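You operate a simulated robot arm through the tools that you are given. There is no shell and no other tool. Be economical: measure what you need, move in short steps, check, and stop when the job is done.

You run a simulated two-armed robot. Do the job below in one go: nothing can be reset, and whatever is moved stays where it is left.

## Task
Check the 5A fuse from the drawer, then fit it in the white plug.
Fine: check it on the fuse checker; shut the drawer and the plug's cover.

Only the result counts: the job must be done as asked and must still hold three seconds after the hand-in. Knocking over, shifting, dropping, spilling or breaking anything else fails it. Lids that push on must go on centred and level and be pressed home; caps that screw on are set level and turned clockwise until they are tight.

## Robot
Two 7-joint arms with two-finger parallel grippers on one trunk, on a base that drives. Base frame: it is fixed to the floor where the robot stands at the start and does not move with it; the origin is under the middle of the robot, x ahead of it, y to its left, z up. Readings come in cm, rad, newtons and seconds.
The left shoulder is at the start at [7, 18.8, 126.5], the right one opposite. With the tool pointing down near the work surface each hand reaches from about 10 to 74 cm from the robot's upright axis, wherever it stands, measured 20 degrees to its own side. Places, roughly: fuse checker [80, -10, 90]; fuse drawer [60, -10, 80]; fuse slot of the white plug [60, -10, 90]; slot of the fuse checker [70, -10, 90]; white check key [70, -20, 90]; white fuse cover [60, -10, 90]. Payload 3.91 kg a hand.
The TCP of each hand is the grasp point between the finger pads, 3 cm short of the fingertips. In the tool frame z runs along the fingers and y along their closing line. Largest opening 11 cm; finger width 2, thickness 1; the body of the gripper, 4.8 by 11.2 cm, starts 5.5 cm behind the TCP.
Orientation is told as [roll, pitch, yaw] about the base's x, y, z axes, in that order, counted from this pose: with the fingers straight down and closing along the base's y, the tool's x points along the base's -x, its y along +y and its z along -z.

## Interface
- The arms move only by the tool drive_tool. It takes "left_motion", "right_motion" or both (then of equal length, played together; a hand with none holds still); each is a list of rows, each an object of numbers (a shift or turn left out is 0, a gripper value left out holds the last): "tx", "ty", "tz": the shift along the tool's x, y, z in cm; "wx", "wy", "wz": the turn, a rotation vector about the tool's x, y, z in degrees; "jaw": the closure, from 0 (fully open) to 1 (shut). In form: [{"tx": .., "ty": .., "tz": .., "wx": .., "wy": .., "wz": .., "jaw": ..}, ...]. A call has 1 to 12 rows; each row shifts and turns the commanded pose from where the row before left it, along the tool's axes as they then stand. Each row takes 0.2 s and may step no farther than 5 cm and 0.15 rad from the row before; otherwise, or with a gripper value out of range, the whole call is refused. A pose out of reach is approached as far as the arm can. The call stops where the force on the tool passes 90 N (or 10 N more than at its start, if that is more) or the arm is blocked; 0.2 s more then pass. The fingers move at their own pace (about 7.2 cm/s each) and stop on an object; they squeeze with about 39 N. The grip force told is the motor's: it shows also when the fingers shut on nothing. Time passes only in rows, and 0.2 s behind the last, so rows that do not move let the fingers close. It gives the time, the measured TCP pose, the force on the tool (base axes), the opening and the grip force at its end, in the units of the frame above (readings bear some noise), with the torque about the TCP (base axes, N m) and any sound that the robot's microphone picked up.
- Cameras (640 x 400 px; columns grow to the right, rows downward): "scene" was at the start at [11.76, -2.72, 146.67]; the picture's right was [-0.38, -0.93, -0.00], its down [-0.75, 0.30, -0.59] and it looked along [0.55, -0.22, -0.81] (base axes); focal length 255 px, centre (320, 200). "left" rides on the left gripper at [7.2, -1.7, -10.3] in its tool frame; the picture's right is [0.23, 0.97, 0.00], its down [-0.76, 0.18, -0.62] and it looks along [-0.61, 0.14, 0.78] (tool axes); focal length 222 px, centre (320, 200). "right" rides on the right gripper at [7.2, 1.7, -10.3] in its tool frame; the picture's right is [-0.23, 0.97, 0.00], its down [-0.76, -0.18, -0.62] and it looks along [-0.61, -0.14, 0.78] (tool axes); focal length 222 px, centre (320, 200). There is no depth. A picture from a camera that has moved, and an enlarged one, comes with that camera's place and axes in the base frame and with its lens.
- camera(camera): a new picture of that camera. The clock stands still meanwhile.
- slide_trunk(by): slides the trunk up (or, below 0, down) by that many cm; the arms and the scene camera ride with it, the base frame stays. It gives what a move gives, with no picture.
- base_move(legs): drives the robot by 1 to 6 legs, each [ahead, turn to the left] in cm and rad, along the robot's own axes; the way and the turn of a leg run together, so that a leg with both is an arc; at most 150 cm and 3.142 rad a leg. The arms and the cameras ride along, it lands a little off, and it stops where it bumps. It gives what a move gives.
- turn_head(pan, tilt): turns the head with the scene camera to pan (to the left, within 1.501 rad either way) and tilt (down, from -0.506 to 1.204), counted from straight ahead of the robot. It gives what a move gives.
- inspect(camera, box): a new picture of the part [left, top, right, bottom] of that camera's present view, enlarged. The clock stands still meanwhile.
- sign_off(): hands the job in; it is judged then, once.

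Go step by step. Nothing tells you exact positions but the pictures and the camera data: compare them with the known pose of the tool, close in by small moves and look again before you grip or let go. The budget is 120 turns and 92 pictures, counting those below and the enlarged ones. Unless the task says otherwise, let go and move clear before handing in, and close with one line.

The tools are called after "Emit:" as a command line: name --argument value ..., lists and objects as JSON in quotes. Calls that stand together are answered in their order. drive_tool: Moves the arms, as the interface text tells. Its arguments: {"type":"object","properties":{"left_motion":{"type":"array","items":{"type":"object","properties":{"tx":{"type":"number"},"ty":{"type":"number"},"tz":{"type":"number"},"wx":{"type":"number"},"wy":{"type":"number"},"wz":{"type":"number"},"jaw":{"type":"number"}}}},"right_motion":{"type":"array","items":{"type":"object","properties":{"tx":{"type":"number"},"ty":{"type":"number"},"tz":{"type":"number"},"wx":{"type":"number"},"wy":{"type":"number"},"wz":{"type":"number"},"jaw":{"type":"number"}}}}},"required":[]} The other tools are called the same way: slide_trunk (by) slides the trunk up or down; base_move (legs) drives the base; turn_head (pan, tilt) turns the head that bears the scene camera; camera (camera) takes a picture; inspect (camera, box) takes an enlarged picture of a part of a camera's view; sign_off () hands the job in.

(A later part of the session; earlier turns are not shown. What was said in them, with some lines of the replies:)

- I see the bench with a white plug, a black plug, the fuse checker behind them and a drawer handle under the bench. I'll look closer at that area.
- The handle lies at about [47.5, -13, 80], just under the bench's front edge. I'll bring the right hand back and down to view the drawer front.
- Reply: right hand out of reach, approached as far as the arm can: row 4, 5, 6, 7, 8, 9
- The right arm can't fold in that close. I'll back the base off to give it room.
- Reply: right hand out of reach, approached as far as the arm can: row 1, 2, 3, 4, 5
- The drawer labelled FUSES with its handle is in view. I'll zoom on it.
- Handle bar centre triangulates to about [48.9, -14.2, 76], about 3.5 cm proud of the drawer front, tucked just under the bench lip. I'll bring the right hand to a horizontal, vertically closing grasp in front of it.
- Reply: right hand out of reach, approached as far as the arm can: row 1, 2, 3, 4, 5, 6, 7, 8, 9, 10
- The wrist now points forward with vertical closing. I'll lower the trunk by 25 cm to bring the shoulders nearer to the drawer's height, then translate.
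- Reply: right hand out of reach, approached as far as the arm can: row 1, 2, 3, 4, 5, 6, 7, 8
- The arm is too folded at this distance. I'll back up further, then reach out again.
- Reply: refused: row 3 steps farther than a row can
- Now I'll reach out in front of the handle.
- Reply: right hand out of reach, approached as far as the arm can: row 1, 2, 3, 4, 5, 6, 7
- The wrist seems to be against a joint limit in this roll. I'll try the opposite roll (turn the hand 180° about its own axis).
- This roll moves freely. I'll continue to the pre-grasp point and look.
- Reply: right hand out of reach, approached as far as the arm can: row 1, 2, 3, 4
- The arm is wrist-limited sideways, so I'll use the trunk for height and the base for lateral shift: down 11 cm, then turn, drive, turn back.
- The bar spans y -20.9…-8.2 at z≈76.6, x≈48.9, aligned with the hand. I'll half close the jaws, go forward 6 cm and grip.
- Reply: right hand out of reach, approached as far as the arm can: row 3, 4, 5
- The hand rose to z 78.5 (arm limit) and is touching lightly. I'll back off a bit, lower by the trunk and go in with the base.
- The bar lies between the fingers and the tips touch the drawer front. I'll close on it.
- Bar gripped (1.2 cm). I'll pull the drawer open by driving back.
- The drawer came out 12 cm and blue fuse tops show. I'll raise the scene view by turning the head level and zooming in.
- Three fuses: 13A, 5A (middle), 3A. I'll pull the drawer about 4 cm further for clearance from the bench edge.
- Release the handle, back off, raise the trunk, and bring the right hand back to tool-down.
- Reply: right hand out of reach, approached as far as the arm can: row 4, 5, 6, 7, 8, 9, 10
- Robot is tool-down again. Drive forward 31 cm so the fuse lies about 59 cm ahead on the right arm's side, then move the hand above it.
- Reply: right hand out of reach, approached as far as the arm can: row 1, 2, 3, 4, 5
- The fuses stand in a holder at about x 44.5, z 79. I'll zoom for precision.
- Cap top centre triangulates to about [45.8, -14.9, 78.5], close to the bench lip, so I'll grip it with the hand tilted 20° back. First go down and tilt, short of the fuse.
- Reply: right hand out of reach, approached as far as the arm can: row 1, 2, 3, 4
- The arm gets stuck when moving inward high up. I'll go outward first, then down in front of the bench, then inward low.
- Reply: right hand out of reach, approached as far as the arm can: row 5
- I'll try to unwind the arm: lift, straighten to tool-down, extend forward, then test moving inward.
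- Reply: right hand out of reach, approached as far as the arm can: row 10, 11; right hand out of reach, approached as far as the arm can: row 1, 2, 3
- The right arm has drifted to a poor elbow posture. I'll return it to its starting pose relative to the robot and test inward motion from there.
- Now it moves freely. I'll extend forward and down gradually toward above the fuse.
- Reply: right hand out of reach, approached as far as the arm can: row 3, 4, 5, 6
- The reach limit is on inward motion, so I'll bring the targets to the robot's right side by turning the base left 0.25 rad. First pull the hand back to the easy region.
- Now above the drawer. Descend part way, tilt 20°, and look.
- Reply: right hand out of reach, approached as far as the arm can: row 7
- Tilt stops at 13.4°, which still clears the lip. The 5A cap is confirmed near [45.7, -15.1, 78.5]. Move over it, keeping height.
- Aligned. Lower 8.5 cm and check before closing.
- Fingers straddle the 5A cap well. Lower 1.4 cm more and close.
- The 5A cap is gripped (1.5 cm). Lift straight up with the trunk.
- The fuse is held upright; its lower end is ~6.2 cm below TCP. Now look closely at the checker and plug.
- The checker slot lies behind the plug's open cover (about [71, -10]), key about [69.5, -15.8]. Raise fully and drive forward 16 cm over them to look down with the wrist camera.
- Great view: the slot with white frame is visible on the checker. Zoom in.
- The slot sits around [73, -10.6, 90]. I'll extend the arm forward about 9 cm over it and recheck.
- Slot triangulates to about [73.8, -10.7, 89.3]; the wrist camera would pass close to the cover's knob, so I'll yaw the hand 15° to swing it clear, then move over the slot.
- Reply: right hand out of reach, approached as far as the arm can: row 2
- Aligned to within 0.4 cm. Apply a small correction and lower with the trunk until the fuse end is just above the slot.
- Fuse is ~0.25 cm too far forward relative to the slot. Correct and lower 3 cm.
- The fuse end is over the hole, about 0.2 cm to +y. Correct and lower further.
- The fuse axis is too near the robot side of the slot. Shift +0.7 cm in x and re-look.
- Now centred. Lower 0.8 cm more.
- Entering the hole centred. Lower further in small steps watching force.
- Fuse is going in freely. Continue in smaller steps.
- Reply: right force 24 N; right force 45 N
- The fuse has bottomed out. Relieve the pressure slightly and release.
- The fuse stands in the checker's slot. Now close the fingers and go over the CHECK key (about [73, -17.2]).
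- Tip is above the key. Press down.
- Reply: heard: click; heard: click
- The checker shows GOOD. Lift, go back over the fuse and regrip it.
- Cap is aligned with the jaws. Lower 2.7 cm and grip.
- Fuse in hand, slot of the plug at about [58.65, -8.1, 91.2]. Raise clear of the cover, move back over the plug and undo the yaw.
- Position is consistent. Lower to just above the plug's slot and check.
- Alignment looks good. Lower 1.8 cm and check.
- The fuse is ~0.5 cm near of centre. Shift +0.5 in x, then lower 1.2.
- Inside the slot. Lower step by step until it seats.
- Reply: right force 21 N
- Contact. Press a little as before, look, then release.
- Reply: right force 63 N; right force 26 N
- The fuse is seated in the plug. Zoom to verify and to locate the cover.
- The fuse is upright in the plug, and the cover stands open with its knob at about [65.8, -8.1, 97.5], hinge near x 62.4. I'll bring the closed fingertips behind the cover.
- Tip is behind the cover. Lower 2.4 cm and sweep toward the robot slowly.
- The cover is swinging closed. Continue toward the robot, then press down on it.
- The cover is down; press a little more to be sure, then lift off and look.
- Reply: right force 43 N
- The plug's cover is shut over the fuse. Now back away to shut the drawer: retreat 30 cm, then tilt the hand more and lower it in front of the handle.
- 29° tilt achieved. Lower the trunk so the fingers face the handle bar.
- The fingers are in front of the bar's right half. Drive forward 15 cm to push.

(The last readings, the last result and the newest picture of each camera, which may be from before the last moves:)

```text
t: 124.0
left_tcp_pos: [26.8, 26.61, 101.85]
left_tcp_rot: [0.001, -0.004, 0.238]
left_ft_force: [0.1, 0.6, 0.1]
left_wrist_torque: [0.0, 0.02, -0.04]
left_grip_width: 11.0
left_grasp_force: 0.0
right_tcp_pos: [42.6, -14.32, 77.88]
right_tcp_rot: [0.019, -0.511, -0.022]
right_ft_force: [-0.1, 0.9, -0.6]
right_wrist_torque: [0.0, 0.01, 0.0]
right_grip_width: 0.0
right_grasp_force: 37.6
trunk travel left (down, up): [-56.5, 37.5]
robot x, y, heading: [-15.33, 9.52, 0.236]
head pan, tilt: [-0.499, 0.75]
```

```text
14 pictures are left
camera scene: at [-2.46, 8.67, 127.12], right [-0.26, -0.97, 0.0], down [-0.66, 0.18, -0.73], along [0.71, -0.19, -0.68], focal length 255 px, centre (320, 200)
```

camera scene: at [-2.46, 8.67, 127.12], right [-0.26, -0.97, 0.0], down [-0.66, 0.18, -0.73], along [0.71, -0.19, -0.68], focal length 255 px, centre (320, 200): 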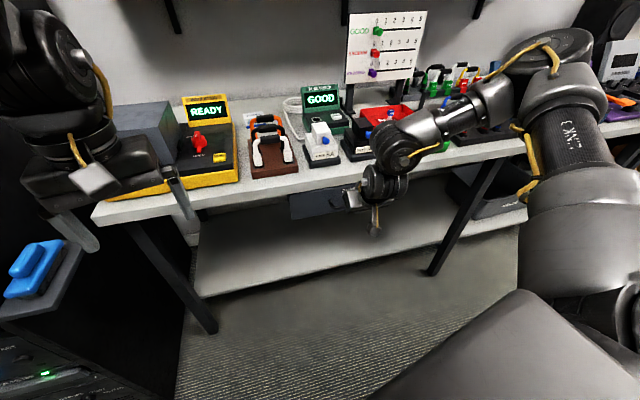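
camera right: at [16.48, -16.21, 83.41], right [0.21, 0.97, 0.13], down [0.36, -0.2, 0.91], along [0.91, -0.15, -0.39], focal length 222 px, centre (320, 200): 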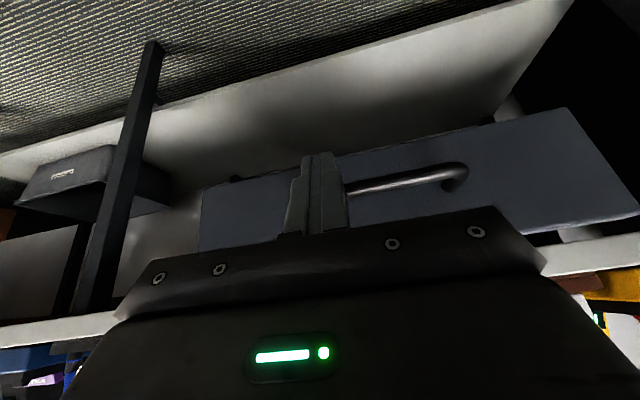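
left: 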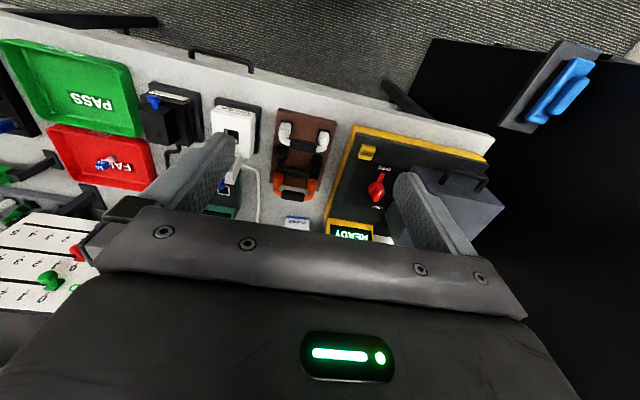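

Drawer nearly in. Push the remaining ~4 cm.

Emit:
base_move --legs '[[3.6, 0]]'

Emit:
base_move --legs '[[0.7, 0]]'

Emit:
camera --camera "right"

```text
t: 124.8
left_tcp_pos: [30.11, 27.57, 101.86]
left_tcp_rot: [-0.001, -0.004, 0.238]
left_ft_force: [0.0, 0.0, 0.0]
left_wrist_torque: [-0.01, -0.01, 0.01]
left_grip_width: 11.0
left_grasp_force: 0.0
right_tcp_pos: [45.61, -13.58, 77.76]
right_tcp_rot: [0.015, -0.499, -0.016]
right_ft_force: [-31.0, 2.0, -32.2]
right_wrist_torque: [0.38, 1.0, 0.3]
right_grip_width: 0.0
right_grasp_force: 37.6
trunk travel left (down, up): [-56.5, 37.5]
robot x, y, heading: [-11.95, 10.42, 0.236]
head pan, tilt: [-0.499, 0.75]
```

```text
t: 125.5
left_tcp_pos: [30.39, 27.62, 101.98]
left_tcp_rot: [-0.001, -0.011, 0.237]
left_ft_force: [0.5, -0.5, 0.0]
left_wrist_torque: [-0.02, 0.01, -0.03]
left_grip_width: 10.97
left_grasp_force: 0.0
right_tcp_pos: [45.61, -13.53, 77.57]
right_tcp_rot: [0.013, -0.49, -0.011]
right_ft_force: [-42.6, -5.3, -11.2]
right_wrist_torque: [-0.55, 0.78, -0.29]
right_grip_width: 0.01
right_grasp_force: 37.8
trunk travel left (down, up): [-56.5, 37.5]
robot x, y, heading: [-11.3, 10.47, 0.239]
head pan, tilt: [-0.499, 0.75]
```

```text
13 pictures are left
camera right: at [34.44, -11.88, 83.24], right [0.21, 0.97, 0.12], down [0.38, -0.19, 0.91], along [0.9, -0.14, -0.41], focal length 222 px, centre (320, 200)
```

right: 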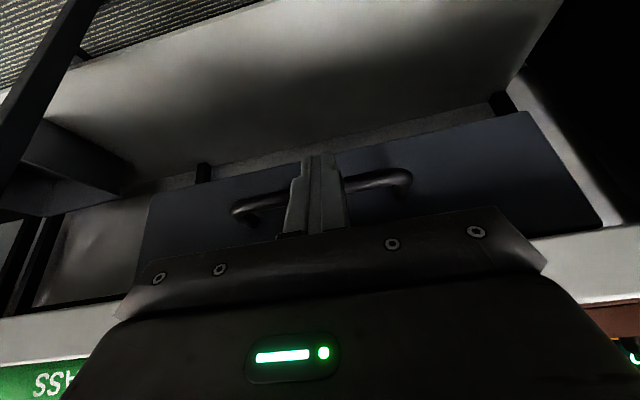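

It resists firmly at 43 N with the bar at about its original x — it seems shut. Back off and inspect.

Emit:
base_move --legs '[[-18, 0]]'

Emit:
inspect --camera "right" --box '[150, 60, 640, 330]'

Emit:
inspect --camera "scene" --box '[220, 70, 420, 220]'

```text
t: 127.0
left_tcp_pos: [13.08, 23.55, 101.94]
left_tcp_rot: [0.0, -0.006, 0.236]
left_ft_force: [-0.4, 0.4, 0.4]
left_wrist_torque: [-0.02, 0.0, -0.02]
left_grip_width: 10.99
left_grasp_force: 0.1
right_tcp_pos: [28.43, -17.66, 77.34]
right_tcp_rot: [0.015, -0.486, -0.01]
right_ft_force: [-0.3, -0.4, 0.2]
right_wrist_torque: [-0.01, 0.01, -0.03]
right_grip_width: 0.02
right_grasp_force: 37.2
trunk travel left (down, up): [-56.5, 37.5]
robot x, y, heading: [-28.78, 6.4, 0.234]
head pan, tilt: [-0.499, 0.75]
```

```text
1.31 times, centred on (395, 195) of right
camera zoom: at [17.15, -16.02, 83.14], right [0.21, 0.97, 0.12], down [0.38, -0.19, 0.91], along [0.9, -0.14, -0.41], focal length 290 px, centre (222, 206)
```

zoom: 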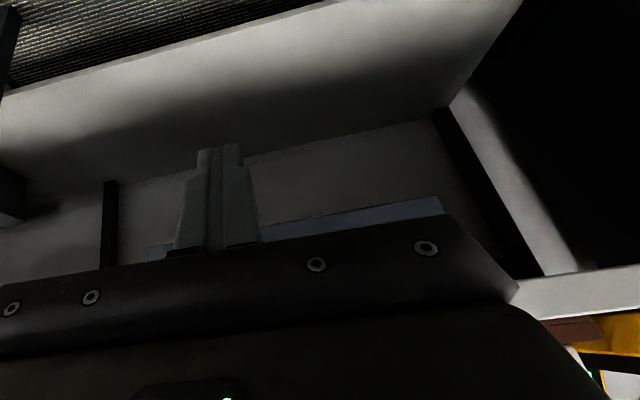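

```text
2.67 times, centred on (320, 145) of scene
camera zoom: at [-16.03, 5.39, 127.14], right [-0.26, -0.97, 0.0], down [-0.66, 0.18, -0.73], along [0.71, -0.19, -0.68], focal length 680 px, centre (320, 347)
```

zoom: 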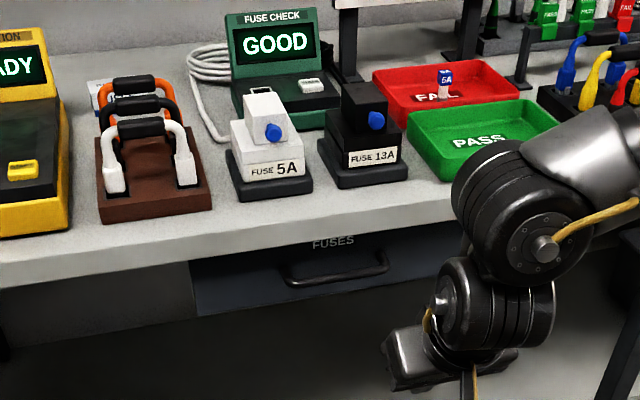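

The drawer bar is back at its starting place and the cover looks shut. One last close look at plug and drawer.

Emit:
inspect --camera "scene" --box '[270, 95, 380, 185]'

```text
4.44 times, centred on (325, 140) of scene
camera zoom: at [-16.03, 5.39, 127.14], right [-0.26, -0.97, 0.0], down [-0.66, 0.18, -0.73], along [0.71, -0.19, -0.68], focal length 1132 px, centre (298, 467)
```

zoom: 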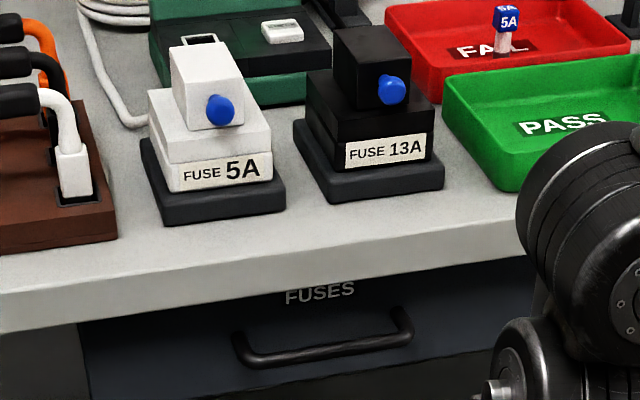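

The white plug's cover is shut just like the black plug's, the drawer is in, and both hands are clear. Handing in.

Emit:
sign_off

```text
The job is handed in.
```

The 5A fuse read GOOD on the fuse checker and is fitted in the white plug. The plug's cover and the drawer are both shut, and I handed the job in with both hands clear.
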